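You operate a simulated robot arm through the tools that you are given. There is no shell and no other tool.

Carry out the task below with a simulated two-armed robot. There is one attempt and no reset: what you move stays moved.

TASK
Aim the low roof's two work lamps as the card says.
Fine: lock both lamp clamps again.

The check looks at the end state, three seconds after you hand in, the way a careful person would. Anything else that was tipped, shoved, dropped, spilled or broken makes it a failure.

THE ROBOT
Two 7-joint arms with fingered hands on one trunk that stands fixed in place. Base frame: the origin is at the foot of the trunk, x ahead of it, y to its left, z up; the work surface is at about z = 94. Lengths are in cm, angles in rad, forces in N, time in s.
The left shoulder is at [2.1, 20.8, 141.2], the right one opposite. Each reaches about 115.2 cm from its shoulder. Payload 5 kg a hand.
Tool frame (each hand has its own): the origin (TCP) lies between the finger pads and is the grasp point; the fingertips stand 4.8 cm ahead of it; z points along the fingers, y is the line along which they close. The gripper opens to 16 cm; its body begins 5.6 cm behind the TCP. The gripper is a hand of 4 fingers: y runs from the thumb to the fingers, the wrist lies at [-2.6, -14.2, -25.2] in the tool frame.
Orientation is that of the tool frame in the base frame, as a unit quaternion [x, y, z, w]. With the fingers straight down and the wrist toward the robot, the tool's x, y and z point along [0, 1, 0], [1, 0, 0] and [0, 0, -1] of the base frame.

THE INTERFACE
- The arms move only by the tool arm_command. It takes "left_increments", "right_increments" or both (then of equal length, played together; a hand with none holds still); each is a list of rows, each an object of numbers (a shift or turn left out is 0): "x", "y", "z": the shift along the tool's x, y, z in units of 50 mm (1.0 is 50 mm); "rx", "ry", "rz": the turn, a rotation vector about the tool's x, y, z in units of 5 degrees (1.0 is 5 degrees). In form: [{"x": .., "y": .., "z": .., "rx": .., "ry": .., "rz": ..}, ...]. A call has 1 to 20 rows; each row shifts and turns the commanded pose from where the row before left it, along the tool's axes as they then stand. A call with a number of a shift or a turn outside -1 to 1 is refused whole. Rows are played at 5 a second. More than 5 cm and 0.15 rad between two rows, and nothing of the call is played. A pose out of reach is approached as far as the arm can. The call stops where the force on the tool passes 40 N (or 10 N more than at its start, if that is more) or the arm is blocked; 0.2 s more then pass. In this call time passes only in rows, and 0.2 s behind the last. It gives the time, the measured TCP pose, the force on the tool (base axes), the opening and the grip force at its end, in the units of the frame above (readings bear some noise), with the torque about the TCP (base axes, N m) and any sound that the robot's microphone picked up.
- Cameras (640 x 400 px; columns grow to the right, rows downward): "scene" is now at [9.47, -1.56, 159.4]; the picture's right is [-0.19, -0.98, 0.00], its down [-0.62, 0.12, -0.77] and it looks along [0.76, -0.14, -0.63] (base axes); focal length 227 px, centre (320, 200). "left" rides on the left gripper at [-8.7, -13.3, -18.9] in its tool frame; the picture's right is [-0.83, -0.26, 0.49], its down [0.51, -0.71, 0.49] and it looks along [0.22, 0.66, 0.72] (tool axes); focal length 238 px, centre (320, 200). "right" rides on the right gripper at [8.7, -13.3, -18.9] in its tool frame; the picture's right is [-0.83, 0.26, -0.49], its down [-0.51, -0.71, 0.49] and it looks along [-0.22, 0.66, 0.72] (tool axes); focal length 238 px, centre (320, 200). There is no depth. A picture from a camera that has moved, and an enlarged one, comes with that camera's place and axes in the base frame and with its lens.
- snapshot(camera): a new picture of that camera. The clock stands still meanwhile.
- slide_trunk(by): moves the trunk up (or, below 0, down) by that many cm; the arms and the scene camera ride with it, the base frame stays. It gives what a move gives, with no picture.
- set_fingers(index, middle, ring, thumb_bend, thumb_turn, hand): sets how far each is bent, from 0 (flat) to 100 (curled in); at 30 the hand is open as for a grip, at 70 the pads meet at the TCP. One left out holds its place. A second passes; each finger stops where it meets its share of the squeeze, and holds until it gets a number again. It is the only way to open and close the hand. It gives what a move gives, with no picture; readings hold the bend of each and the force on the fingers (four entries, about 0 where the hand has none), thumb and palm. thumb_turn goes from beside the hand (0) to across from the fingers (100), as for a grip.
- head_to(pan, tilt): turns the head with the scene camera to pan (to the left, within 1.501 rad either way) and tilt (down, from -0.506 to 1.204), counted from straight ahead of the robot. It gives what a move gives.
- inspect(camera, box): a new picture of the part [left, top, right, bottom] of that camera's present view, enlarged. The clock stands still meanwhile.
- job_done(): hands the job in; it is judged then, once.

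Places have to be worked out from the pictures, the camera data and where the tool is seen. Open the grippers and draw the arms clear of the work before you hand the job in, unless the task says otherwise.

The tools are called after "Emit:" as a command line: name --argument value ..., lists and objects as JSON in quotes. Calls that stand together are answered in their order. arm_command: Moves the arms, as the interface text tells. Its arguments: {"type":"object","properties":{"left_increments":{"type":"array"},"right_increments":{"type":"array"}},"required":[]} The other tools are called the same way: slide_trunk (by) moves the trunk up or down; set_fingers (index, middle, ring, thumb_bend, thumb_turn, hand) moves the fingers one by one; head_to (pan, tilt) turns the head that bears the scene camera; snapshot (camera) takes a picture; inspect (camera, box) takes an enlarged picture of a part of a camera's view; job_done () hands the job in.

At the start:

```text
time_s: 0.0
left_tool_pos: [65.76, 25.45, 140.74]
left_tcp_rot: [0.707, 0.707, 0.0, 0.0]
left_ft_force: [0.4, 0.2, -0.6]
left_ft_torque: [0.02, 0.02, 0.02]
left_opening: 15.96
left_gripper_force: 0.0
left_shape: jaw
left_bend: [30.0, 30.0, 30.0, 30.0, 98.0]
left_finger forces: [0.0, 0.0, 0.0, 0.0, 0.1, 0.0]
right_tool_pos: [62.06, -24.62, 134.98]
right_tcp_rot: [0.707, 0.707, 0.001, 0.001]
right_ft_force: [0.4, 0.3, 0.2]
right_ft_torque: [-0.01, -0.01, 0.01]
right_opening: 15.96
right_gripper_force: 0.1
right_shape: jaw
right_bend: [30.0, 30.0, 30.0, 30.0, 98.0]
right_finger forces: [0.0, 0.0, 0.0, 0.0, 0.1, 0.0]
trunk travel left (down, up): [-41.4, 27.6]
head pan, tilt (commanded): [-0.188, 0.684]
```

scene: 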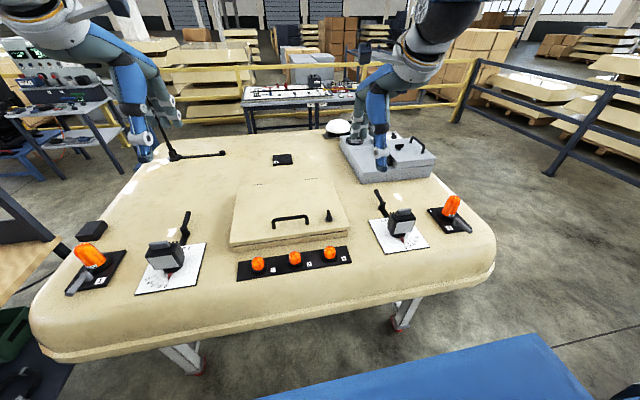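
right: 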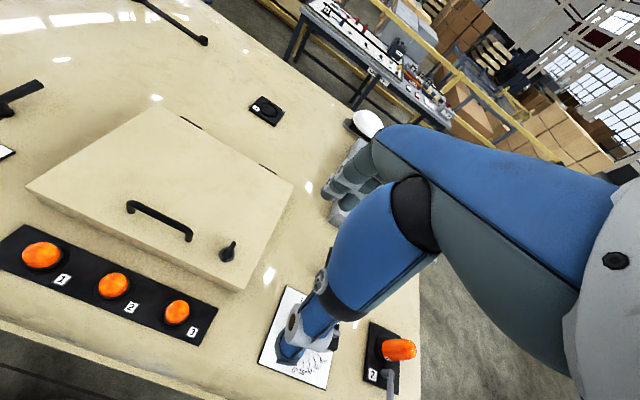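
left: 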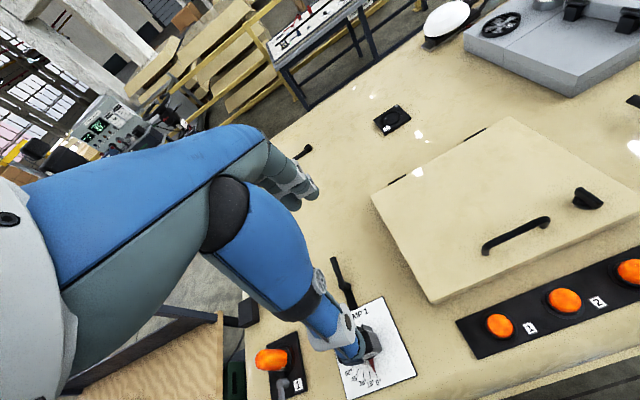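

I'll look at the two lamps and search for the card before moving anything.

Emit:
inspect --camera "scene" --box '[120, 200, 230, 310]'

Emit:
inspect --camera "scene" --box '[350, 170, 480, 260]'

Emit:
inspect --camera "scene" --box '[40, 200, 200, 310]'

Emit:
inspect --camera "left" --box '[230, 240, 450, 400]'

Emit:
inspect --camera "right" --box '[230, 270, 430, 400]'

```text
3.64 times, centred on (175, 255) of scene
camera zoom: at [9.47, -1.56, 159.4], right [-0.19, -0.98, 0.0], down [-0.62, 0.12, -0.77], along [0.76, -0.14, -0.63], focal length 824 px, centre (847, 0)
```

zoom: 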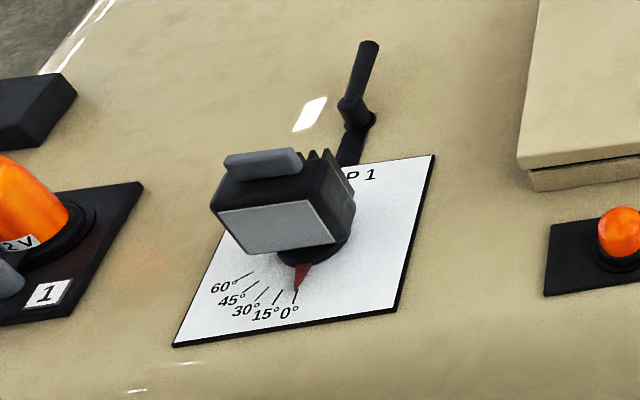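

```text
4.44 times, centred on (415, 215) of scene
camera zoom: at [9.47, -1.56, 159.4], right [-0.19, -0.98, 0.0], down [-0.62, 0.12, -0.77], along [0.76, -0.14, -0.63], focal length 1007 px, centre (-102, 133)
```

zoom: 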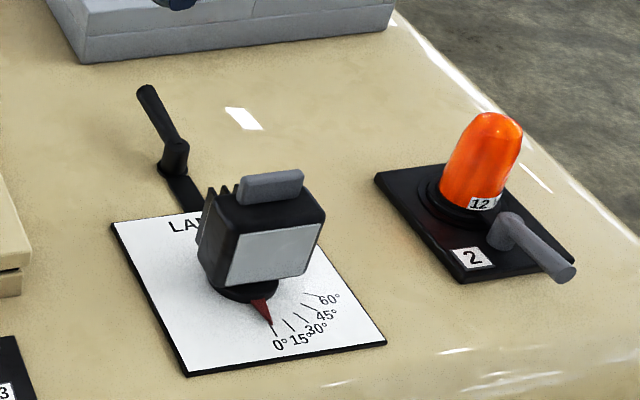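

```text
3.64 times, centred on (120, 255) of scene
camera zoom: at [9.47, -1.56, 159.4], right [-0.19, -0.98, 0.0], down [-0.62, 0.12, -0.77], along [0.76, -0.14, -0.63], focal length 824 px, centre (1047, 0)
```

zoom: 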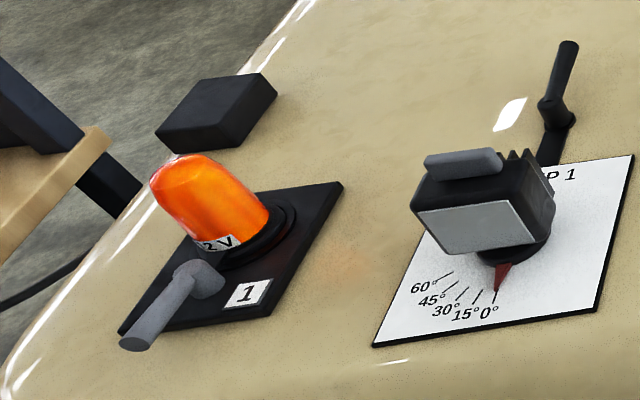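

```text
2.50 times, centred on (340, 320) of left
camera zoom: at [52.5, 16.71, 159.51], right [-0.26, -0.83, -0.49], down [-0.71, 0.51, -0.49], along [0.66, 0.22, -0.72], focal length 596 px, centre (270, -100)
```

zoom: 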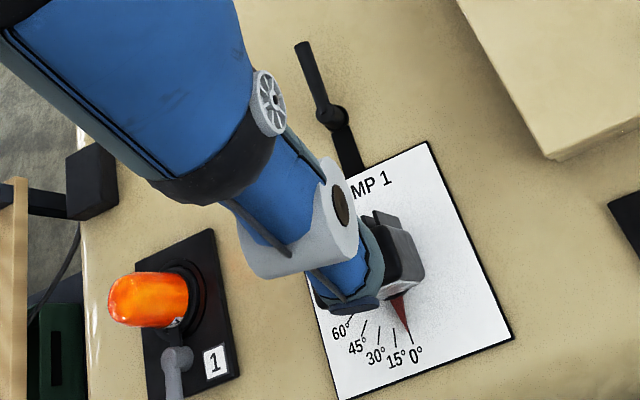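

```text
3.08 times, centred on (330, 335) of right
camera zoom: at [48.85, -16.14, 153.89], right [0.26, -0.83, 0.49], down [-0.71, -0.51, -0.49], along [0.66, -0.22, -0.72], focal length 733 px, centre (289, -215)
```

zoom: 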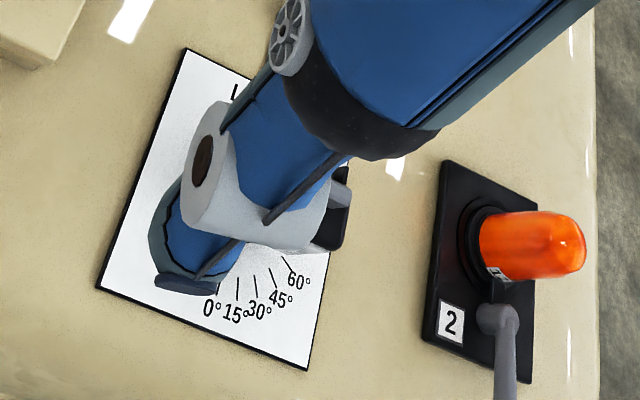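

The lamps (LAMP 1, LAMP 2) sit at 0° with dials of 0–60° and a black clamp lever behind each. I haven't found the card yet, so I turn the head to look around.

Emit:
head_to --pan 0.9 --tilt 0.6

Emit:
snapshot --camera "scene"

Emit:
head_to --pan -0.9 --tilt 0.6

Emit:
snapshot --camera "scene"

Emit:
head_to --pan 0.0 --tilt 0.5

Emit:
snapshot --camera "scene"

```text
time_s: 1.3
left_tool_pos: [65.72, 25.44, 140.68]
left_tcp_rot: [0.707, 0.707, 0.0, -0.001]
left_ft_force: [0.0, -0.3, -0.3]
left_ft_torque: [0.01, 0.0, -0.01]
left_opening: 15.95
left_gripper_force: 0.2
left_shape: jaw
left_bend: [30.0, 30.0, 30.0, 30.0, 98.0]
left_finger forces: [0.1, 0.0, 0.0, 0.0, 0.1, 0.0]
right_tool_pos: [61.94, -24.77, 135.01]
right_tcp_rot: [0.707, 0.707, 0.0, 0.0]
right_ft_force: [0.2, -1.0, 0.0]
right_ft_torque: [0.01, 0.02, 0.0]
right_opening: 15.96
right_gripper_force: 0.0
right_shape: jaw
right_bend: [30.0, 30.0, 30.0, 30.0, 98.0]
right_finger forces: [0.0, 0.0, 0.0, 0.1, 0.0, 0.0]
trunk travel left (down, up): [-41.4, 27.6]
head pan, tilt (commanded): [0.901, 0.6]
```

```text
taken
camera scene: at [6.57, 6.96, 160.13], right [0.78, -0.62, 0.0], down [-0.35, -0.44, -0.82], along [0.51, 0.65, -0.57], focal length 227 px, centre (320, 200)
```

scene: 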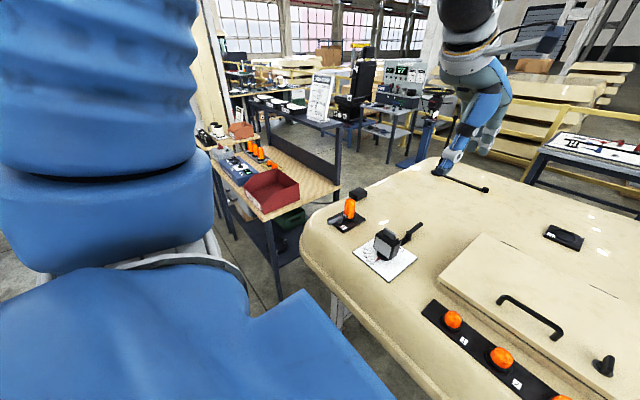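

```text
time_s: 3.1
left_tool_pos: [65.72, 25.4, 140.68]
left_tcp_rot: [0.707, 0.708, 0.001, 0.0]
left_ft_force: [0.3, 0.9, -0.4]
left_ft_torque: [0.02, 0.0, -0.01]
left_opening: 15.94
left_gripper_force: 0.1
left_shape: jaw
left_bend: [30.0, 30.0, 30.0, 30.0, 98.0]
left_finger forces: [0.0, 0.0, 0.2, 0.1, 0.0, 0.0]
right_tool_pos: [62.04, -24.72, 134.97]
right_tcp_rot: [0.707, 0.707, 0.0, 0.0]
right_ft_force: [-0.1, 0.1, -0.2]
right_ft_torque: [-0.03, 0.0, 0.01]
right_opening: 15.94
right_gripper_force: 0.1
right_shape: jaw
right_bend: [30.0, 30.0, 30.0, 30.0, 98.0]
right_finger forces: [0.0, 0.1, 0.1, 0.0, 0.0, 0.0]
trunk travel left (down, up): [-41.4, 27.6]
head pan, tilt (commanded): [-0.901, 0.6]
```

```text
taken
camera scene: at [6.57, -6.88, 160.13], right [-0.78, -0.62, 0.0], down [-0.35, 0.44, -0.82], along [0.51, -0.65, -0.57], focal length 227 px, centre (320, 200)
```

scene: 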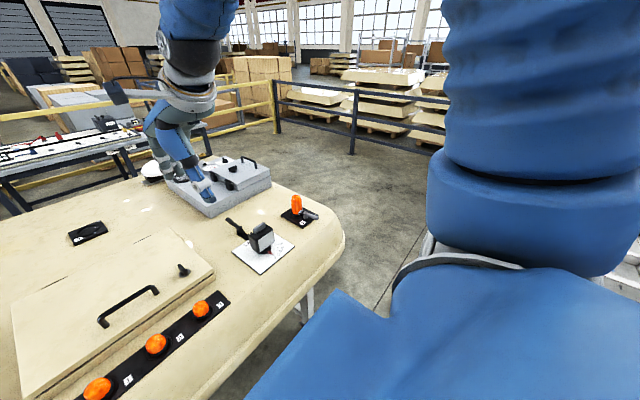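

```text
time_s: 4.3
left_tool_pos: [65.87, 25.38, 140.61]
left_tcp_rot: [0.707, 0.707, 0.0, 0.0]
left_ft_force: [0.6, 0.7, -0.6]
left_ft_torque: [-0.03, -0.01, 0.01]
left_opening: 15.96
left_gripper_force: 0.1
left_shape: jaw
left_bend: [30.0, 30.0, 30.0, 30.0, 98.0]
left_finger forces: [0.0, 0.0, 0.0, 0.0, 0.1, 0.1]
right_tool_pos: [62.06, -24.67, 134.8]
right_tcp_rot: [0.707, 0.707, 0.0, 0.0]
right_ft_force: [-0.5, -0.4, -0.5]
right_ft_torque: [-0.04, 0.01, 0.0]
right_opening: 15.95
right_gripper_force: 0.0
right_shape: jaw
right_bend: [30.0, 30.0, 30.0, 30.0, 98.0]
right_finger forces: [0.0, 0.0, 0.0, 0.1, 0.1, 0.0]
trunk travel left (down, up): [-41.4, 27.6]
head pan, tilt (commanded): [0.0, 0.499]
```

```text
taken
camera scene: at [10.17, 0.03, 161.04], right [0.0, -1.0, 0.0], down [-0.48, 0.0, -0.88], along [0.88, 0.0, -0.48], focal length 227 px, centre (320, 200)
```

scene: 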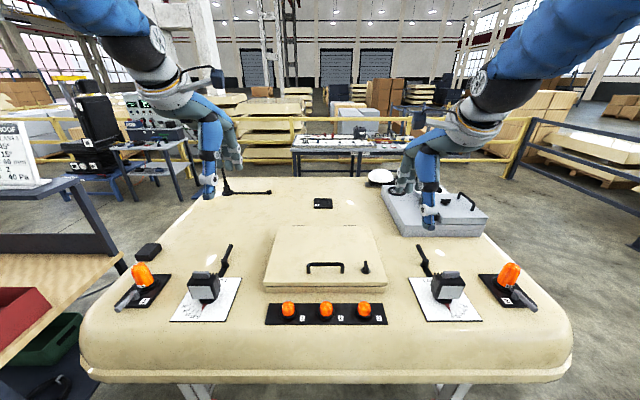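

A card stands at the left on a table, headed "…ROOF" with degree values. I turn the head towards it and enlarge it.

Emit:
head_to --pan 0.6 --tilt 0.3

Emit:
snapshot --camera "scene"

```text
time_s: 5.3
left_tool_pos: [65.76, 25.38, 140.72]
left_tcp_rot: [0.708, 0.707, 0.0, 0.001]
left_ft_force: [0.3, -0.3, -0.4]
left_ft_torque: [-0.02, 0.0, 0.04]
left_opening: 15.94
left_gripper_force: 0.2
left_shape: jaw
left_bend: [30.0, 30.0, 30.0, 30.0, 98.0]
left_finger forces: [0.1, 0.0, 0.0, 0.1, 0.0, 0.0]
right_tool_pos: [61.98, -24.79, 134.92]
right_tcp_rot: [0.707, 0.707, 0.0, 0.0]
right_ft_force: [0.2, -1.0, -0.3]
right_ft_torque: [-0.01, 0.02, 0.02]
right_opening: 15.96
right_gripper_force: 0.0
right_shape: jaw
right_bend: [30.0, 30.0, 30.0, 30.0, 98.0]
right_finger forces: [0.0, 0.0, 0.0, 0.0, 0.0, 0.0]
trunk travel left (down, up): [-41.4, 27.6]
head pan, tilt (commanded): [0.6, 0.3]
```

```text
taken
camera scene: at [8.78, 5.31, 162.88], right [0.56, -0.83, 0.0], down [-0.24, -0.17, -0.96], along [0.79, 0.54, -0.3], focal length 227 px, centre (320, 200)
```

scene: 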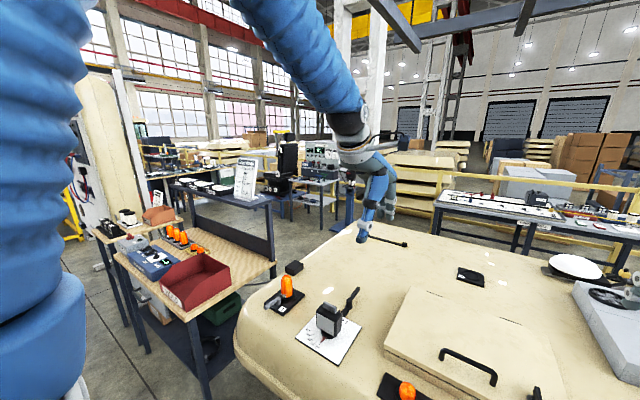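

The card stands on the blue-topped bench near pixel (245,178). I enlarge it.

Emit:
inspect --camera "scene" --box '[225, 150, 267, 206]'

Emit:
inspect --camera "scene" --box '[140, 130, 340, 255]'

Emit:
inspect --camera "scene" --box '[430, 170, 640, 300]'

```text
7.14 times, centred on (246, 178) of scene
camera zoom: at [8.78, 5.31, 162.88], right [0.56, -0.83, 0.0], down [-0.24, -0.17, -0.96], along [0.79, 0.54, -0.3], focal length 1618 px, centre (849, 357)
```

zoom: 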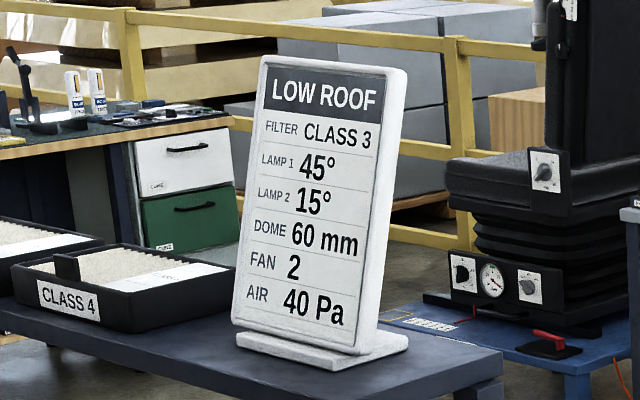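

```text
3.20 times, centred on (240, 192) of scene
camera zoom: at [8.78, 5.31, 162.88], right [0.56, -0.83, 0.0], down [-0.24, -0.17, -0.96], along [0.79, 0.54, -0.3], focal length 725 px, centre (576, 224)
```

zoom: 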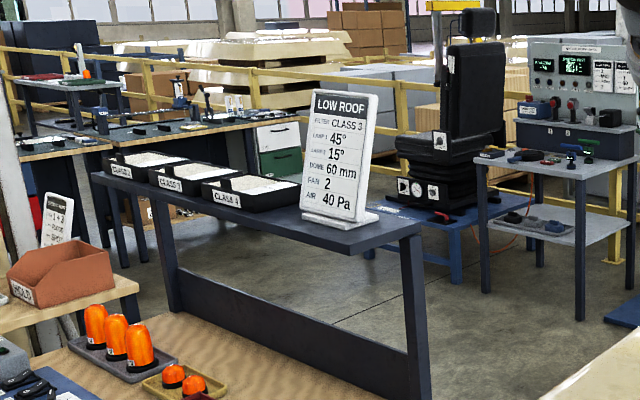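

```text
3.05 times, centred on (535, 235) of scene
camera zoom: at [8.78, 5.31, 162.88], right [0.56, -0.83, 0.0], down [-0.24, -0.17, -0.96], along [0.79, 0.54, -0.3], focal length 690 px, centre (-335, 93)
```

zoom: 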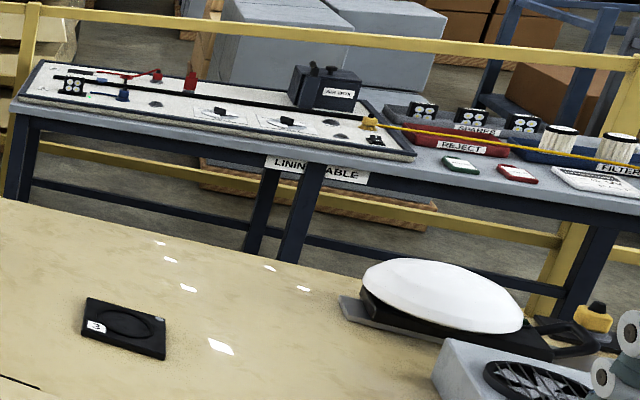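

The card for LOW ROOF says LAMP 1 = 45°, LAMP 2 = 15°. Next I look closely at each lamp and lever from the head camera to work out geometry.

Emit:
head_to --pan 0.55 --tilt 0.75

Emit:
snapshot --camera "scene"

Emit:
inspect --camera "scene" --box '[260, 130, 380, 205]'

Emit:
head_to --pan -0.55 --tilt 0.75

Emit:
snapshot --camera "scene"

Emit:
inspect --camera "scene" --box '[260, 130, 380, 205]'

```text
time_s: 6.2
left_tool_pos: [65.73, 25.45, 140.71]
left_tcp_rot: [0.708, 0.706, 0.0, 0.001]
left_ft_force: [-0.1, -0.4, 0.3]
left_ft_torque: [0.0, -0.02, 0.01]
left_opening: 15.98
left_gripper_force: 0.1
left_shape: jaw
left_bend: [30.0, 30.0, 30.0, 30.0, 98.0]
left_finger forces: [0.0, 0.0, 0.0, 0.0, 0.1, 0.0]
right_tool_pos: [62.02, -24.82, 134.98]
right_tcp_rot: [0.707, 0.707, 0.0, 0.0]
right_ft_force: [0.3, 0.4, -0.8]
right_ft_torque: [0.0, -0.02, 0.02]
right_opening: 15.96
right_gripper_force: 0.0
right_shape: jaw
right_bend: [30.0, 30.0, 30.0, 30.0, 98.0]
right_finger forces: [0.0, 0.0, 0.0, 0.0, 0.0, 0.0]
trunk travel left (down, up): [-41.4, 27.6]
head pan, tilt (commanded): [0.55, 0.75]
```

```text
taken
camera scene: at [8.14, 4.37, 158.85], right [0.52, -0.85, 0.0], down [-0.58, -0.36, -0.73], along [0.62, 0.38, -0.68], focal length 227 px, centre (320, 200)
```

scene: 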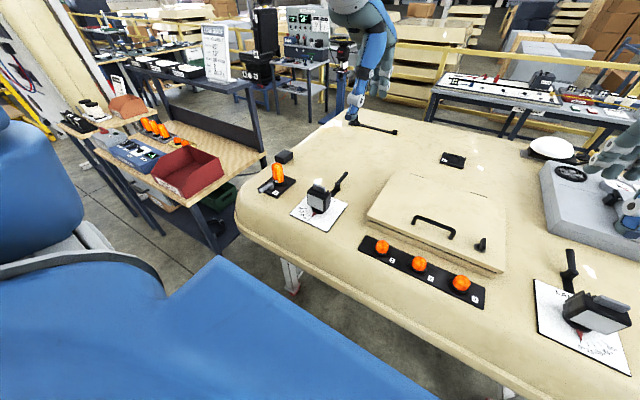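

```text
5.33 times, centred on (320, 168) of scene
camera zoom: at [8.14, 4.37, 158.85], right [0.52, -0.85, 0.0], down [-0.58, -0.36, -0.73], along [0.62, 0.38, -0.68], focal length 1208 px, centre (320, 373)
```

zoom: 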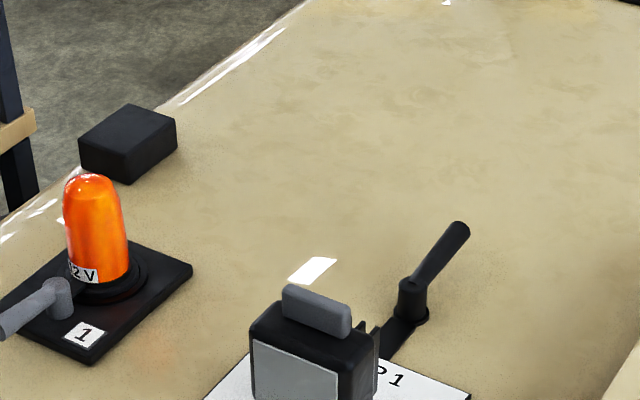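

```text
time_s: 7.6
left_tool_pos: [65.74, 25.29, 140.59]
left_tcp_rot: [0.708, 0.707, 0.0, 0.0]
left_ft_force: [-0.4, -0.2, -0.4]
left_ft_torque: [0.01, -0.01, -0.01]
left_opening: 15.97
left_gripper_force: 0.1
left_shape: jaw
left_bend: [30.0, 30.0, 30.0, 30.0, 98.0]
left_finger forces: [0.1, 0.0, 0.0, 0.1, 0.0, 0.0]
right_tool_pos: [62.05, -24.57, 134.9]
right_tcp_rot: [0.707, 0.707, 0.0, 0.001]
right_ft_force: [0.0, 0.7, -0.8]
right_ft_torque: [-0.03, 0.01, 0.02]
right_opening: 15.96
right_gripper_force: 0.1
right_shape: jaw
right_bend: [30.0, 30.0, 30.0, 30.0, 98.0]
right_finger forces: [0.1, 0.0, 0.0, 0.0, 0.1, 0.0]
trunk travel left (down, up): [-41.4, 27.6]
head pan, tilt (commanded): [-0.55, 0.75]
```

```text
taken
camera scene: at [8.14, -4.28, 158.84], right [-0.52, -0.85, 0.0], down [-0.58, 0.36, -0.73], along [0.62, -0.38, -0.68], focal length 227 px, centre (320, 200)
```

scene: 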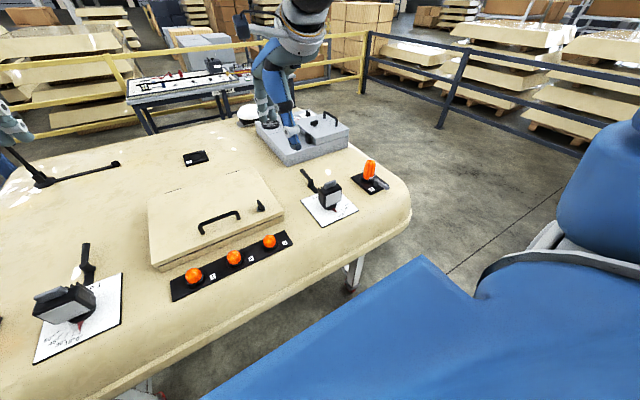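

```text
5.33 times, centred on (320, 168) of scene
camera zoom: at [8.14, -4.28, 158.84], right [-0.52, -0.85, 0.0], down [-0.58, 0.36, -0.73], along [0.62, -0.38, -0.68], focal length 1208 px, centre (320, 373)
```

zoom: 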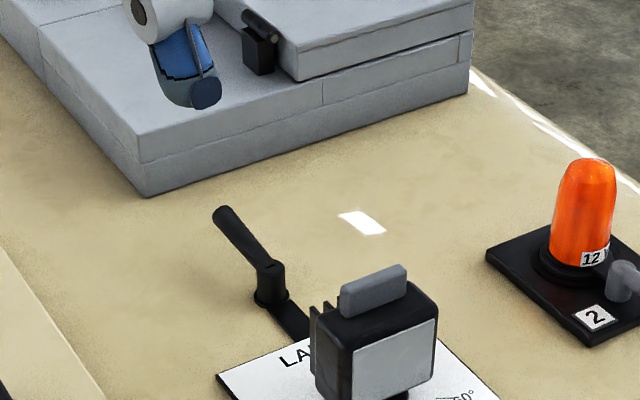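

Lamp 1's lever hub works out near (76, 38, 96) with the handle pointing away to about (84.5, 37.5, 99). I enlarge each lamp and lever further.

Emit:
inspect --camera "scene" --box '[290, 160, 360, 230]'

Emit:
head_to --pan 0.55 --tilt 0.75

Emit:
inspect --camera "scene" --box '[282, 165, 362, 235]'

Emit:
inspect --camera "scene" --box '[322, 165, 357, 193]'

```text
5.71 times, centred on (325, 195) of scene
camera zoom: at [8.14, -4.28, 158.84], right [-0.52, -0.85, 0.0], down [-0.58, 0.36, -0.73], along [0.62, -0.38, -0.68], focal length 1295 px, centre (291, 229)
```

zoom: 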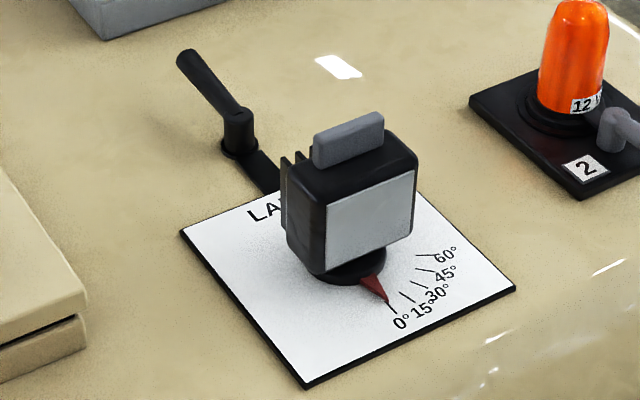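

```text
time_s: 8.9
left_tool_pos: [65.79, 25.37, 140.65]
left_tcp_rot: [0.708, 0.706, 0.0, 0.0]
left_ft_force: [-0.6, 0.0, -0.2]
left_ft_torque: [0.0, 0.0, -0.05]
left_opening: 15.99
left_gripper_force: 0.1
left_shape: jaw
left_bend: [30.0, 30.0, 30.0, 30.0, 98.0]
left_finger forces: [0.1, 0.1, 0.0, 0.0, 0.0, 0.0]
right_tool_pos: [62.06, -24.74, 134.85]
right_tcp_rot: [0.707, 0.707, 0.0, 0.0]
right_ft_force: [-0.1, 0.2, 0.5]
right_ft_torque: [0.02, 0.02, 0.03]
right_opening: 15.94
right_gripper_force: 0.1
right_shape: jaw
right_bend: [30.0, 30.0, 30.0, 30.0, 98.0]
right_finger forces: [0.0, 0.0, 0.0, 0.0, 0.0, 0.0]
trunk travel left (down, up): [-41.4, 27.6]
head pan, tilt (commanded): [0.55, 0.75]
```

```text
5.71 times, centred on (322, 200) of scene
camera zoom: at [8.14, 4.36, 158.84], right [0.52, -0.85, 0.0], down [-0.58, -0.36, -0.73], along [0.62, 0.38, -0.68], focal length 1295 px, centre (309, 200)
```

zoom: 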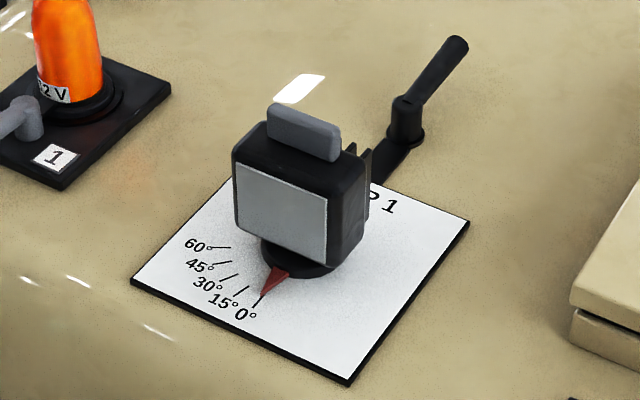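

```text
14.29 times, centred on (340, 179) of scene
camera zoom: at [8.14, 4.36, 158.84], right [0.52, -0.85, 0.0], down [-0.58, -0.36, -0.73], along [0.62, 0.38, -0.68], focal length 3237 px, centre (41, 500)
```

zoom: 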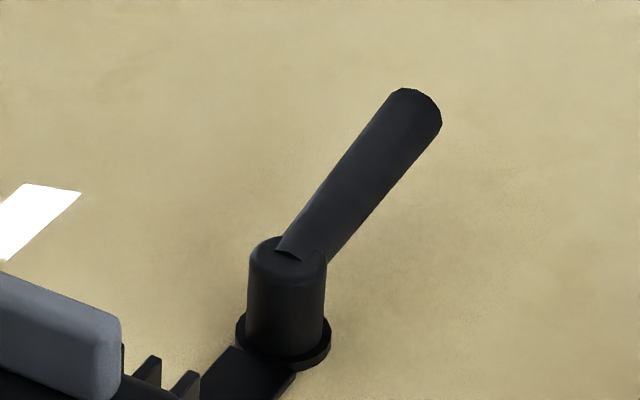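

Both lamps look alike: dial pivot about (61.7, 37.8) and (61.7, -41.5), grip bar directly above the pivot at z≈105–107, lever hub 14.5 cm further out with the handle pointing to +x. I close the left hand in free air to see where the fingertips meet.

Emit:
set_fingers --hand "left" --index 70 --middle 70 --ring 70 --thumb_bend 70 --thumb_turn 98

Emit:
snapshot --camera "left"

Emit:
snapshot --camera "right"

Emit:
head_to --pan 0.3 --tilt 0.3

Emit:
snapshot --camera "scene"

```text
time_s: 9.9
left_tool_pos: [65.68, 25.42, 140.64]
left_tcp_rot: [0.707, 0.707, 0.001, 0.0]
left_ft_force: [0.1, 0.2, 0.1]
left_ft_torque: [-0.01, -0.01, -0.02]
left_opening: 1.3
left_gripper_force: 0.0
left_shape: fingers
left_bend: [70.0, 70.0, 70.0, 70.0, 100.0]
left_finger forces: [0.0, 0.0, 0.1, 0.1, 0.1, 0.0]
right_tool_pos: [61.95, -24.64, 134.92]
right_tcp_rot: [0.707, 0.707, 0.0, 0.0]
right_ft_force: [-0.7, 0.2, -0.6]
right_ft_torque: [-0.02, 0.04, 0.01]
right_opening: 15.97
right_gripper_force: 0.1
right_shape: jaw
right_bend: [30.0, 30.0, 30.0, 30.0, 98.0]
right_finger forces: [0.0, 0.0, 0.1, 0.0, 0.0, 0.2]
trunk travel left (down, up): [-41.4, 27.6]
head pan, tilt (commanded): [0.55, 0.75]
```

```text
taken
camera left: at [52.5, 16.71, 159.51], right [-0.26, -0.83, -0.49], down [-0.71, 0.51, -0.49], along [0.66, 0.22, -0.72], focal length 238 px, centre (320, 200)
```

left: 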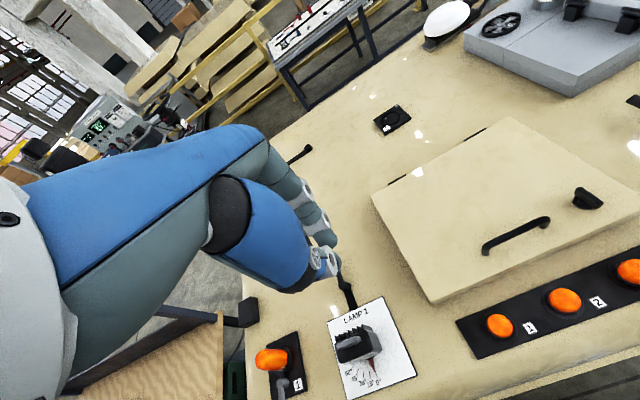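

```text
taken
camera right: at [48.85, -16.14, 153.89], right [0.26, -0.83, 0.49], down [-0.71, -0.51, -0.49], along [0.66, -0.22, -0.72], focal length 238 px, centre (320, 200)
```

right: 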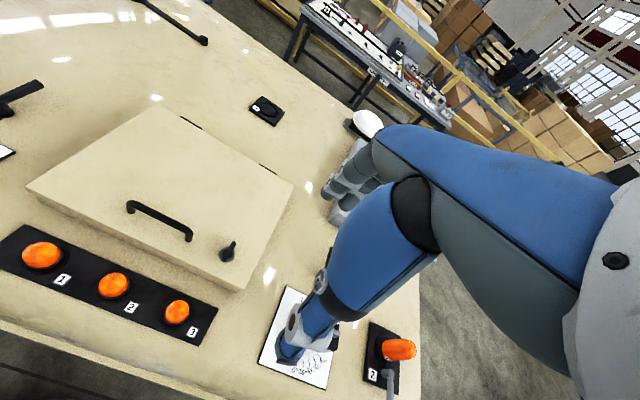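

```text
time_s: 10.8
left_tool_pos: [65.7, 25.3, 140.75]
left_tcp_rot: [0.707, 0.707, 0.001, 0.001]
left_ft_force: [1.2, 0.1, 0.4]
left_ft_torque: [0.0, 0.0, 0.02]
left_opening: 1.31
left_gripper_force: 0.2
left_shape: fingers
left_bend: [70.0, 70.0, 70.0, 70.0, 100.0]
left_finger forces: [0.0, 0.1, 0.0, 0.1, 0.1, 0.1]
right_tool_pos: [62.09, -24.69, 134.86]
right_tcp_rot: [0.708, 0.707, 0.0, 0.0]
right_ft_force: [0.1, 0.0, 0.4]
right_ft_torque: [0.01, 0.0, 0.02]
right_opening: 15.97
right_gripper_force: 0.0
right_shape: jaw
right_bend: [30.0, 30.0, 30.0, 30.0, 98.0]
right_finger forces: [0.1, 0.0, 0.0, 0.0, 0.0, 0.0]
trunk travel left (down, up): [-41.4, 27.6]
head pan, tilt (commanded): [0.3, 0.3]
```

```text
taken
camera scene: at [9.99, 2.81, 162.87], right [0.3, -0.96, 0.0], down [-0.28, -0.09, -0.95], along [0.91, 0.28, -0.3], focal length 227 px, centre (320, 200)
```

scene: 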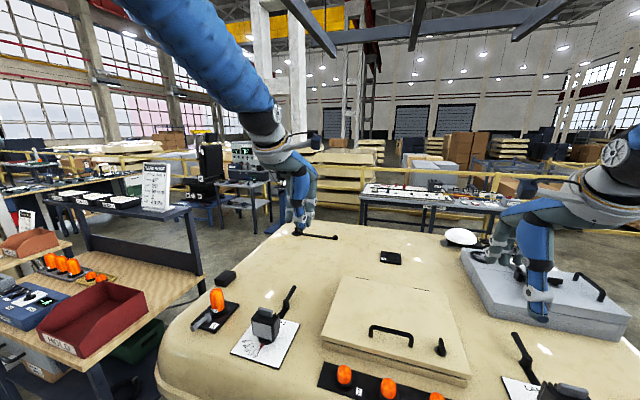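

With the fingers closed the left camera sees lamp 1 clear of the hand. I enlarge the hand, lamp and lever.

Emit:
inspect --camera "left" --box '[310, 240, 420, 400]'

Emit:
inspect --camera "left" --box '[200, 130, 380, 300]'

Emit:
inspect --camera "scene" --box '[230, 90, 370, 250]'

```text
2.50 times, centred on (365, 320) of left
camera zoom: at [52.5, 16.71, 159.5], right [-0.26, -0.83, -0.49], down [-0.71, 0.51, -0.49], along [0.66, 0.22, -0.72], focal length 596 px, centre (208, -100)
```

zoom: 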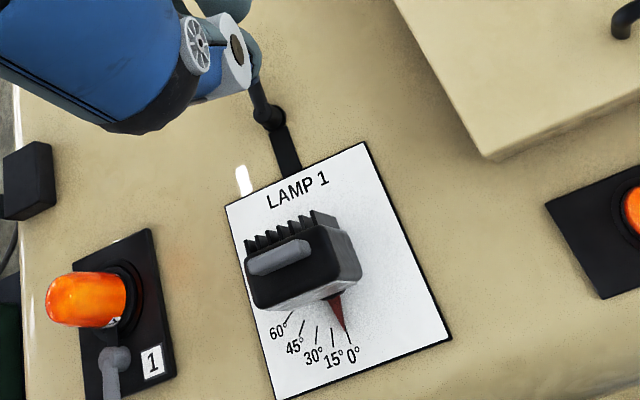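

```text
2.35 times, centred on (290, 215) of left
camera zoom: at [52.5, 16.71, 159.5], right [-0.26, -0.83, -0.49], down [-0.71, 0.51, -0.49], along [0.66, 0.22, -0.72], focal length 561 px, centre (391, 165)
```

zoom: 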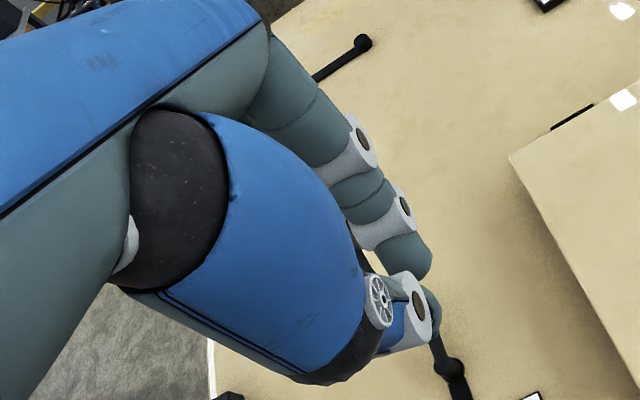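

```text
2.50 times, centred on (300, 170) of scene
camera zoom: at [9.99, 2.81, 162.87], right [0.3, -0.96, 0.0], down [-0.28, -0.09, -0.95], along [0.91, 0.28, -0.3], focal length 566 px, centre (370, 275)
```

zoom: 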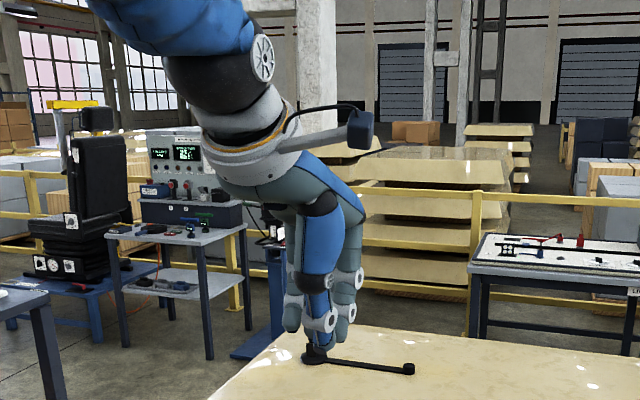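

The closed pinch ends about 3.5–4.8 cm past the TCP and spans ~7 cm across the three fingers. I'll use thumb and fingers as a fork around lamp 1's lever: partly open the hand, turn it 90° clockwise at height, and lower partway.

Emit:
set_fingers --hand "left" --index 55 --middle 55 --ring 55 --thumb_bend 55 --thumb_turn 100

Emit:
arm_command --left_increments '[{"rz": 1, "z": 0.1}, {"rz": 1, "z": 0.1}, {"rz": 1, "z": 0.1}, {"rz": 1, "z": 0.1}, {"rz": 1, "z": 0.1}, {"rz": 1, "z": 0.1}, {"rz": 1, "z": 0.1}, {"rz": 1, "z": 0.1}, {"rz": 1, "z": 0.1}, {"rz": 1, "z": 0.1}, {"rz": 1, "z": 0.1}, {"rz": 1, "z": 0.1}, {"rz": 1, "z": 0.1}, {"rz": 1, "z": 0.1}, {"rz": 1, "z": 0.1}, {"rz": 1, "z": 0.1}, {"rz": 1, "z": 0.1}, {"rz": 1, "z": 0.1}]'

Emit:
head_to --pan 0.4 --tilt 0.6

Emit:
snapshot --camera "scene"

Emit:
snapshot --camera "left"

```text
time_s: 11.8
left_tool_pos: [65.77, 25.31, 140.68]
left_tcp_rot: [0.707, 0.707, 0.001, 0.0]
left_ft_force: [0.2, 0.1, 0.0]
left_ft_torque: [0.0, -0.01, -0.01]
left_opening: 7.06
left_gripper_force: 0.0
left_shape: fingers
left_bend: [55.0, 55.0, 55.0, 55.0, 100.0]
left_finger forces: [0.0, 0.1, 0.0, 0.0, 0.0, 0.0]
right_tool_pos: [62.09, -24.69, 134.87]
right_tcp_rot: [0.707, 0.707, 0.0, 0.0]
right_ft_force: [0.6, 0.2, -0.1]
right_ft_torque: [-0.01, 0.01, -0.01]
right_opening: 15.95
right_gripper_force: 0.0
right_shape: jaw
right_bend: [30.0, 30.0, 30.0, 30.0, 98.0]
right_finger forces: [0.0, 0.0, 0.0, 0.1, 0.0, 0.0]
trunk travel left (down, up): [-41.4, 27.6]
head pan, tilt (commanded): [0.3, 0.3]
```

```text
time_s: 15.6
left_tool_pos: [65.84, 25.47, 131.51]
left_tcp_rot: [1.0, 0.0, 0.0, 0.0]
left_ft_force: [1.7, -0.8, 0.3]
left_ft_torque: [0.05, 0.02, -0.02]
left_opening: 7.04
left_gripper_force: 0.1
left_shape: fingers
left_bend: [55.0, 55.0, 55.0, 55.0, 100.0]
left_finger forces: [0.1, 0.0, 0.0, 0.0, 0.0, 0.0]
right_tool_pos: [62.18, -24.65, 134.83]
right_tcp_rot: [0.707, 0.707, -0.002, 0.0]
right_ft_force: [0.7, -0.2, -0.1]
right_ft_torque: [-0.01, 0.02, 0.03]
right_opening: 15.98
right_gripper_force: 0.1
right_shape: jaw
right_bend: [30.0, 30.0, 30.0, 30.0, 98.0]
right_finger forces: [0.0, 0.0, 0.0, 0.0, 0.1, 0.0]
trunk travel left (down, up): [-41.4, 27.6]
head pan, tilt (commanded): [0.3, 0.3]
```

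```text
time_s: 16.4
left_tool_pos: [65.75, 25.34, 131.59]
left_tcp_rot: [1.0, 0.0, 0.0, 0.0]
left_ft_force: [0.1, 0.1, 0.7]
left_ft_torque: [0.0, -0.01, 0.03]
left_opening: 7.05
left_gripper_force: 0.1
left_shape: fingers
left_bend: [55.0, 55.0, 55.0, 55.0, 100.0]
left_finger forces: [0.0, 0.0, 0.1, 0.0, 0.0, 0.0]
right_tool_pos: [62.01, -24.71, 134.93]
right_tcp_rot: [0.707, 0.707, 0.0, -0.001]
right_ft_force: [-1.1, 0.7, 0.6]
right_ft_torque: [0.0, -0.03, -0.01]
right_opening: 15.96
right_gripper_force: 0.0
right_shape: jaw
right_bend: [30.0, 30.0, 30.0, 30.0, 98.0]
right_finger forces: [0.0, 0.0, 0.0, 0.0, 0.0, 0.0]
trunk travel left (down, up): [-41.4, 27.6]
head pan, tilt (commanded): [0.4, 0.6]
```

```text
taken
camera scene: at [9.2, 3.49, 160.14], right [0.39, -0.92, 0.0], down [-0.52, -0.22, -0.83], along [0.76, 0.32, -0.56], focal length 227 px, centre (320, 200)
```

scene: 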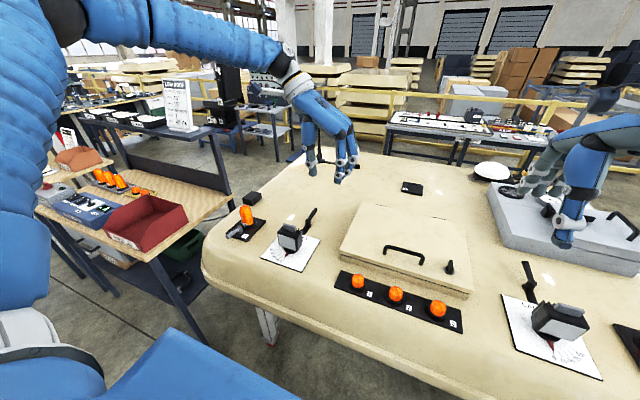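

```text
taken
camera left: at [57.07, 38.66, 150.51], right [-0.83, 0.26, -0.49], down [0.51, 0.71, -0.49], along [0.22, -0.66, -0.72], focal length 238 px, centre (320, 200)
```

left: 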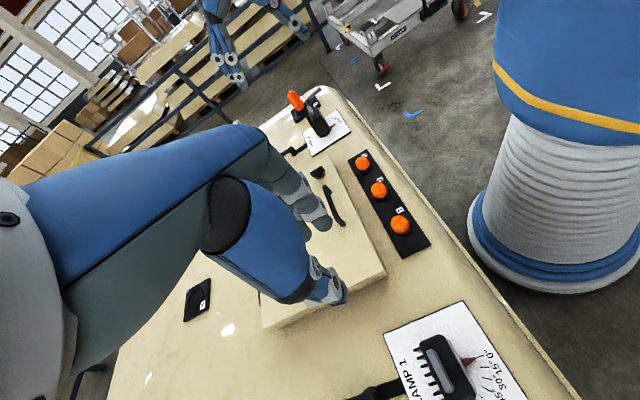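

The hand is now turned (thumb on the +y side, fingers on the -y side). I move it over the lever at (81.5, 37.7), staying high.

Emit:
arm_command --left_increments '[{"x": 0.63, "y": -0.49}, {"x": 0.63, "y": -0.49}, {"x": 0.63, "y": -0.49}, {"x": 0.63, "y": -0.49}, {"x": 0.63, "y": -0.49}, {"z": 0.5}, {"z": 0.5}, {"z": 0.5}]'

Emit:
snapshot --camera "scene"

Emit:
snapshot --camera "left"

Emit:
inspect --camera "scene" --box '[240, 100, 360, 280]'

```text
time_s: 18.2
left_tool_pos: [81.15, 37.38, 124.13]
left_tcp_rot: [1.0, 0.0, 0.001, 0.0]
left_ft_force: [1.0, 0.1, 1.0]
left_ft_torque: [0.0, -0.02, -0.02]
left_opening: 7.08
left_gripper_force: 0.1
left_shape: fingers
left_bend: [55.0, 55.0, 55.0, 55.0, 100.0]
left_finger forces: [0.0, 0.1, 0.0, 0.1, 0.0, 0.0]
left hand out of reach, approached as far as the arm can: row 5
right_tool_pos: [62.09, -24.64, 134.73]
right_tcp_rot: [0.707, 0.707, 0.0, -0.001]
right_ft_force: [-0.3, 0.5, 0.1]
right_ft_torque: [-0.1, 0.0, -0.02]
right_opening: 15.97
right_gripper_force: 0.1
right_shape: jaw
right_bend: [30.0, 30.0, 30.0, 30.0, 98.0]
right_finger forces: [0.0, 0.1, 0.0, 0.0, 0.0, 0.1]
trunk travel left (down, up): [-41.4, 27.6]
head pan, tilt (commanded): [0.4, 0.6]
```

```text
taken
camera scene: at [9.31, 3.53, 160.12], right [0.39, -0.92, 0.0], down [-0.52, -0.22, -0.82], along [0.76, 0.32, -0.57], focal length 227 px, centre (320, 200)
```

scene: 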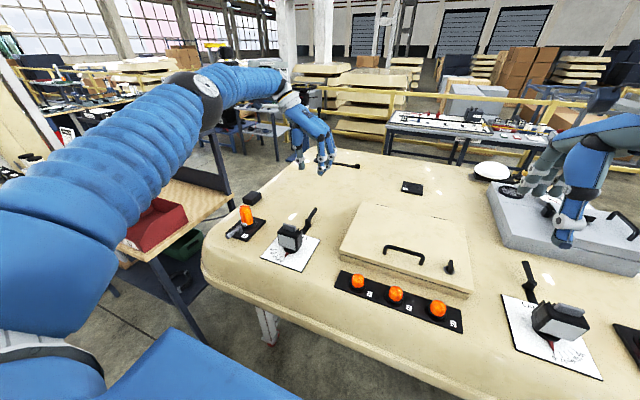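

```text
taken
camera left: at [72.58, 50.69, 143.02], right [-0.83, 0.26, -0.49], down [0.51, 0.71, -0.49], along [0.22, -0.66, -0.72], focal length 238 px, centre (320, 200)
```

left: 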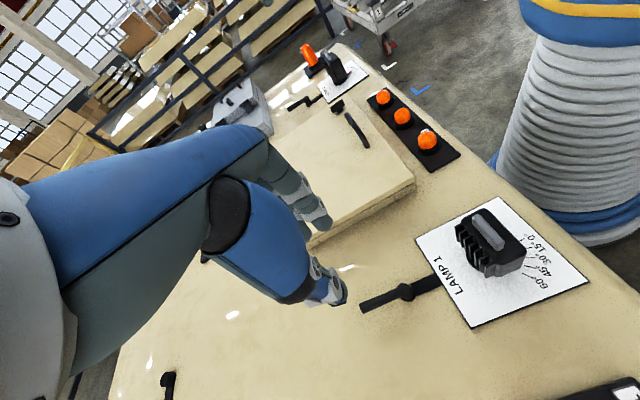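

```text
2.22 times, centred on (300, 190) of scene
camera zoom: at [9.31, 3.53, 160.12], right [0.39, -0.92, 0.0], down [-0.52, -0.22, -0.82], along [0.76, 0.32, -0.57], focal length 504 px, centre (364, 222)
```

zoom: 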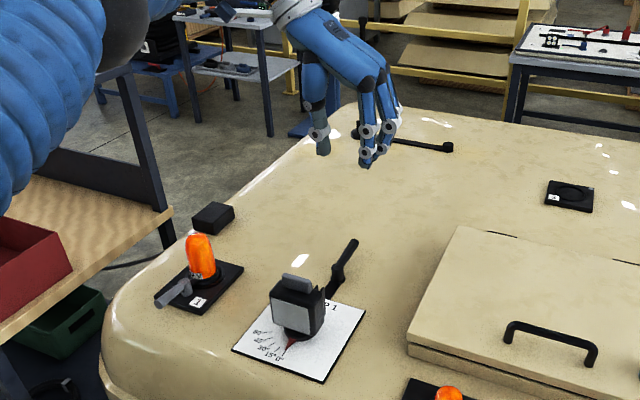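

The fully turned pose is near the reach limit, so I'll instead use the hand in its original orientation, closed as a blunt pusher. I turn it back, close the fingers, and move to the lever's right side at height.

Emit:
set_fingers --hand "left" --index 70 --middle 70 --ring 70 --thumb_bend 70 --thumb_turn 100

Emit:
arm_command --left_increments '[{"rz": -1}, {"rz": -1}, {"rz": -1}, {"rz": -1}, {"rz": -1}, {"rz": -1}, {"rz": -1}, {"rz": -1}, {"rz": -1}, {"rz": -1}, {"rz": -1}, {"rz": -1}, {"rz": -1}, {"rz": -1}, {"rz": -1}, {"rz": -1}, {"rz": -1}, {"rz": -1}]'

Emit:
arm_command --left_increments '[{"x": -0.3, "y": 0.1, "z": 0.2}, {"x": -0.3, "y": 0.1, "z": 0.3}, {"x": -0.3, "y": 0.07, "z": 0.3}, {"x": -0.22, "z": 0.3}, {"z": 0.5}, {"z": 0.4}]'

Emit:
snapshot --camera "scene"

Emit:
snapshot --camera "left"

Emit:
inspect --camera "scene" --box '[240, 100, 380, 280]'

```text
time_s: 19.2
left_tool_pos: [81.11, 37.39, 124.19]
left_tcp_rot: [1.0, 0.0, 0.0, 0.0]
left_ft_force: [-0.5, -0.5, 0.5]
left_ft_torque: [-0.02, -0.01, -0.03]
left_opening: 1.37
left_gripper_force: 0.1
left_shape: fingers
left_bend: [70.0, 70.0, 70.0, 70.0, 100.0]
left_finger forces: [0.1, 0.1, 0.0, 0.1, 0.1, 0.0]
right_tool_pos: [62.08, -24.72, 134.81]
right_tcp_rot: [0.707, 0.707, 0.0, -0.001]
right_ft_force: [0.2, -0.1, 0.2]
right_ft_torque: [-0.02, 0.01, -0.02]
right_opening: 15.99
right_gripper_force: 0.0
right_shape: jaw
right_bend: [30.0, 30.0, 30.0, 30.0, 98.0]
right_finger forces: [0.0, 0.0, 0.1, 0.1, 0.1, 0.0]
trunk travel left (down, up): [-41.4, 27.6]
head pan, tilt (commanded): [0.4, 0.6]
```

```text
time_s: 23.0
left_tool_pos: [80.97, 37.25, 124.24]
left_tcp_rot: [0.707, 0.707, 0.0, 0.0]
left_ft_force: [-0.1, -0.8, 0.4]
left_ft_torque: [0.02, 0.02, 0.02]
left_opening: 1.36
left_gripper_force: 0.1
left_shape: fingers
left_bend: [70.0, 70.0, 70.0, 70.0, 100.0]
left_finger forces: [0.0, 0.1, 0.1, 0.1, 0.1, 0.0]
right_tool_pos: [62.07, -24.92, 134.77]
right_tcp_rot: [0.707, 0.708, 0.0, 0.0]
right_ft_force: [-0.6, -1.3, 0.4]
right_ft_torque: [0.08, -0.03, 0.0]
right_opening: 15.95
right_gripper_force: 0.0
right_shape: jaw
right_bend: [30.0, 30.0, 30.0, 30.0, 98.0]
right_finger forces: [0.0, 0.1, 0.0, 0.0, 0.1, 0.0]
trunk travel left (down, up): [-41.4, 27.6]
head pan, tilt (commanded): [0.4, 0.6]
```

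```text
time_s: 24.4
left_tool_pos: [82.37, 31.73, 113.96]
left_tcp_rot: [0.707, 0.707, 0.0, 0.0]
left_ft_force: [1.1, -0.4, 1.0]
left_ft_torque: [-0.01, 0.09, 0.04]
left_opening: 1.33
left_gripper_force: 0.1
left_shape: fingers
left_bend: [70.0, 70.0, 70.0, 70.0, 100.0]
left_finger forces: [0.0, 0.1, 0.0, 0.0, 0.0, 0.1]
right_tool_pos: [62.08, -24.8, 134.81]
right_tcp_rot: [0.707, 0.707, 0.0, -0.001]
right_ft_force: [0.8, -0.3, 0.5]
right_ft_torque: [0.01, 0.01, 0.01]
right_opening: 15.98
right_gripper_force: 0.0
right_shape: jaw
right_bend: [30.0, 30.0, 30.0, 30.0, 98.0]
right_finger forces: [0.0, 0.0, 0.0, 0.0, 0.0, 0.0]
trunk travel left (down, up): [-41.4, 27.6]
head pan, tilt (commanded): [0.4, 0.6]
```

```text
taken
camera scene: at [9.3, 3.48, 160.12], right [0.39, -0.92, 0.0], down [-0.52, -0.22, -0.82], along [0.76, 0.32, -0.57], focal length 227 px, centre (320, 200)
```

scene: 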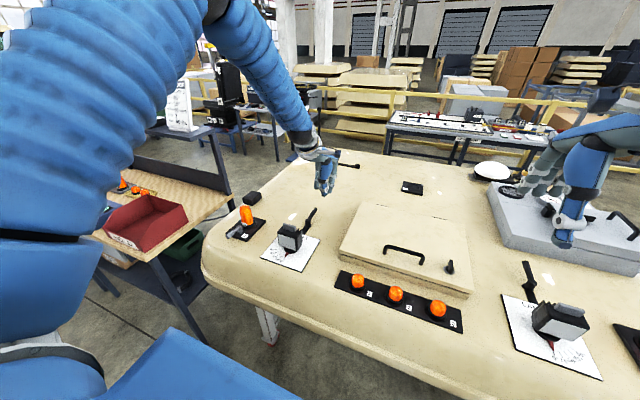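

```text
taken
camera left: at [69.17, 23.05, 132.87], right [-0.26, -0.83, -0.49], down [-0.71, 0.51, -0.49], along [0.66, 0.22, -0.72], focal length 238 px, centre (320, 200)
```

left: 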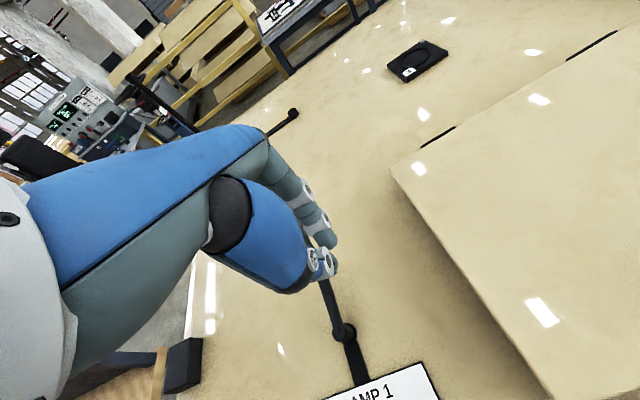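

```text
2.22 times, centred on (310, 190) of scene
camera zoom: at [9.3, 3.48, 160.12], right [0.39, -0.92, 0.0], down [-0.52, -0.22, -0.82], along [0.76, 0.32, -0.57], focal length 504 px, centre (342, 222)
```

zoom: 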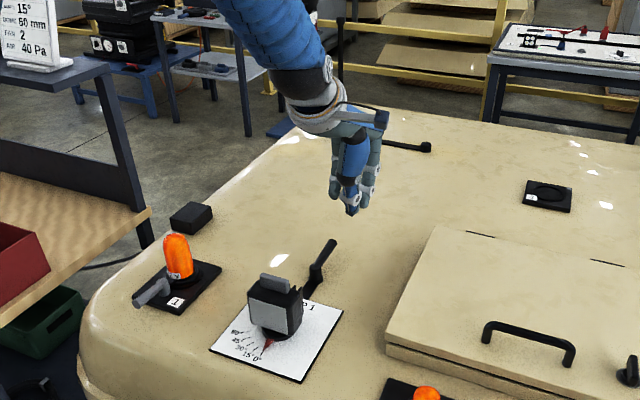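

The pusher is to the right of the lever at (82.4, 31.7) with roughly 1–2 cm side clearance. I lower it in small steps to TCP z≈101 and look.

Emit:
arm_command --left_increments '[{"z": 0.5}, {"z": 0.5}, {"z": 0.5}, {"z": 0.4}, {"z": 0.3}, {"z": 0.2}, {"z": 0.2}]'

Emit:
inspect --camera "scene" --box '[270, 130, 380, 250]'

Emit:
inspect --camera "left" --box '[200, 180, 440, 400]'

```text
time_s: 26.0
left_tool_pos: [82.22, 31.73, 100.93]
left_tcp_rot: [0.707, 0.707, 0.001, 0.0]
left_ft_force: [-0.9, -1.9, 1.3]
left_ft_torque: [0.03, 0.01, 0.05]
left_opening: 1.36
left_gripper_force: 1.7
left_shape: fingers
left_bend: [70.0, 70.0, 70.0, 70.0, 100.0]
left_finger forces: [0.0, 0.1, 3.2, 0.1, 0.0, 0.1]
right_tool_pos: [62.0, -24.85, 134.95]
right_tcp_rot: [0.707, 0.707, -0.001, 0.0]
right_ft_force: [0.1, 0.5, 0.0]
right_ft_torque: [0.0, 0.05, 0.01]
right_opening: 15.98
right_gripper_force: 0.1
right_shape: jaw
right_bend: [30.0, 30.0, 30.0, 30.0, 98.0]
right_finger forces: [0.0, 0.0, 0.1, 0.1, 0.0, 0.1]
trunk travel left (down, up): [-41.4, 27.6]
head pan, tilt (commanded): [0.4, 0.6]
```

```text
3.33 times, centred on (325, 190) of scene
camera zoom: at [9.25, 3.45, 160.13], right [0.39, -0.92, 0.0], down [-0.52, -0.22, -0.82], along [0.76, 0.32, -0.57], focal length 755 px, centre (303, 233)
```

zoom: 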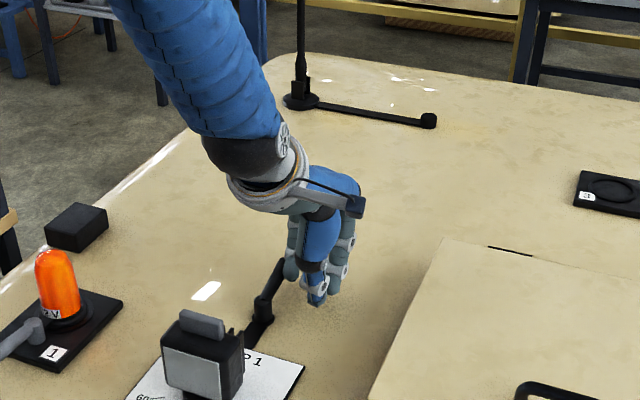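

```text
1.82 times, centred on (320, 290) of left
camera zoom: at [69.14, 23.11, 119.79], right [-0.26, -0.83, -0.49], down [-0.71, 0.51, -0.49], along [0.66, 0.22, -0.72], focal length 433 px, centre (320, 36)
```

zoom: 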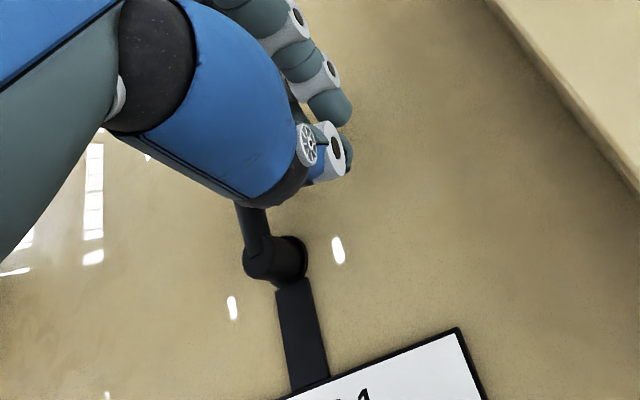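

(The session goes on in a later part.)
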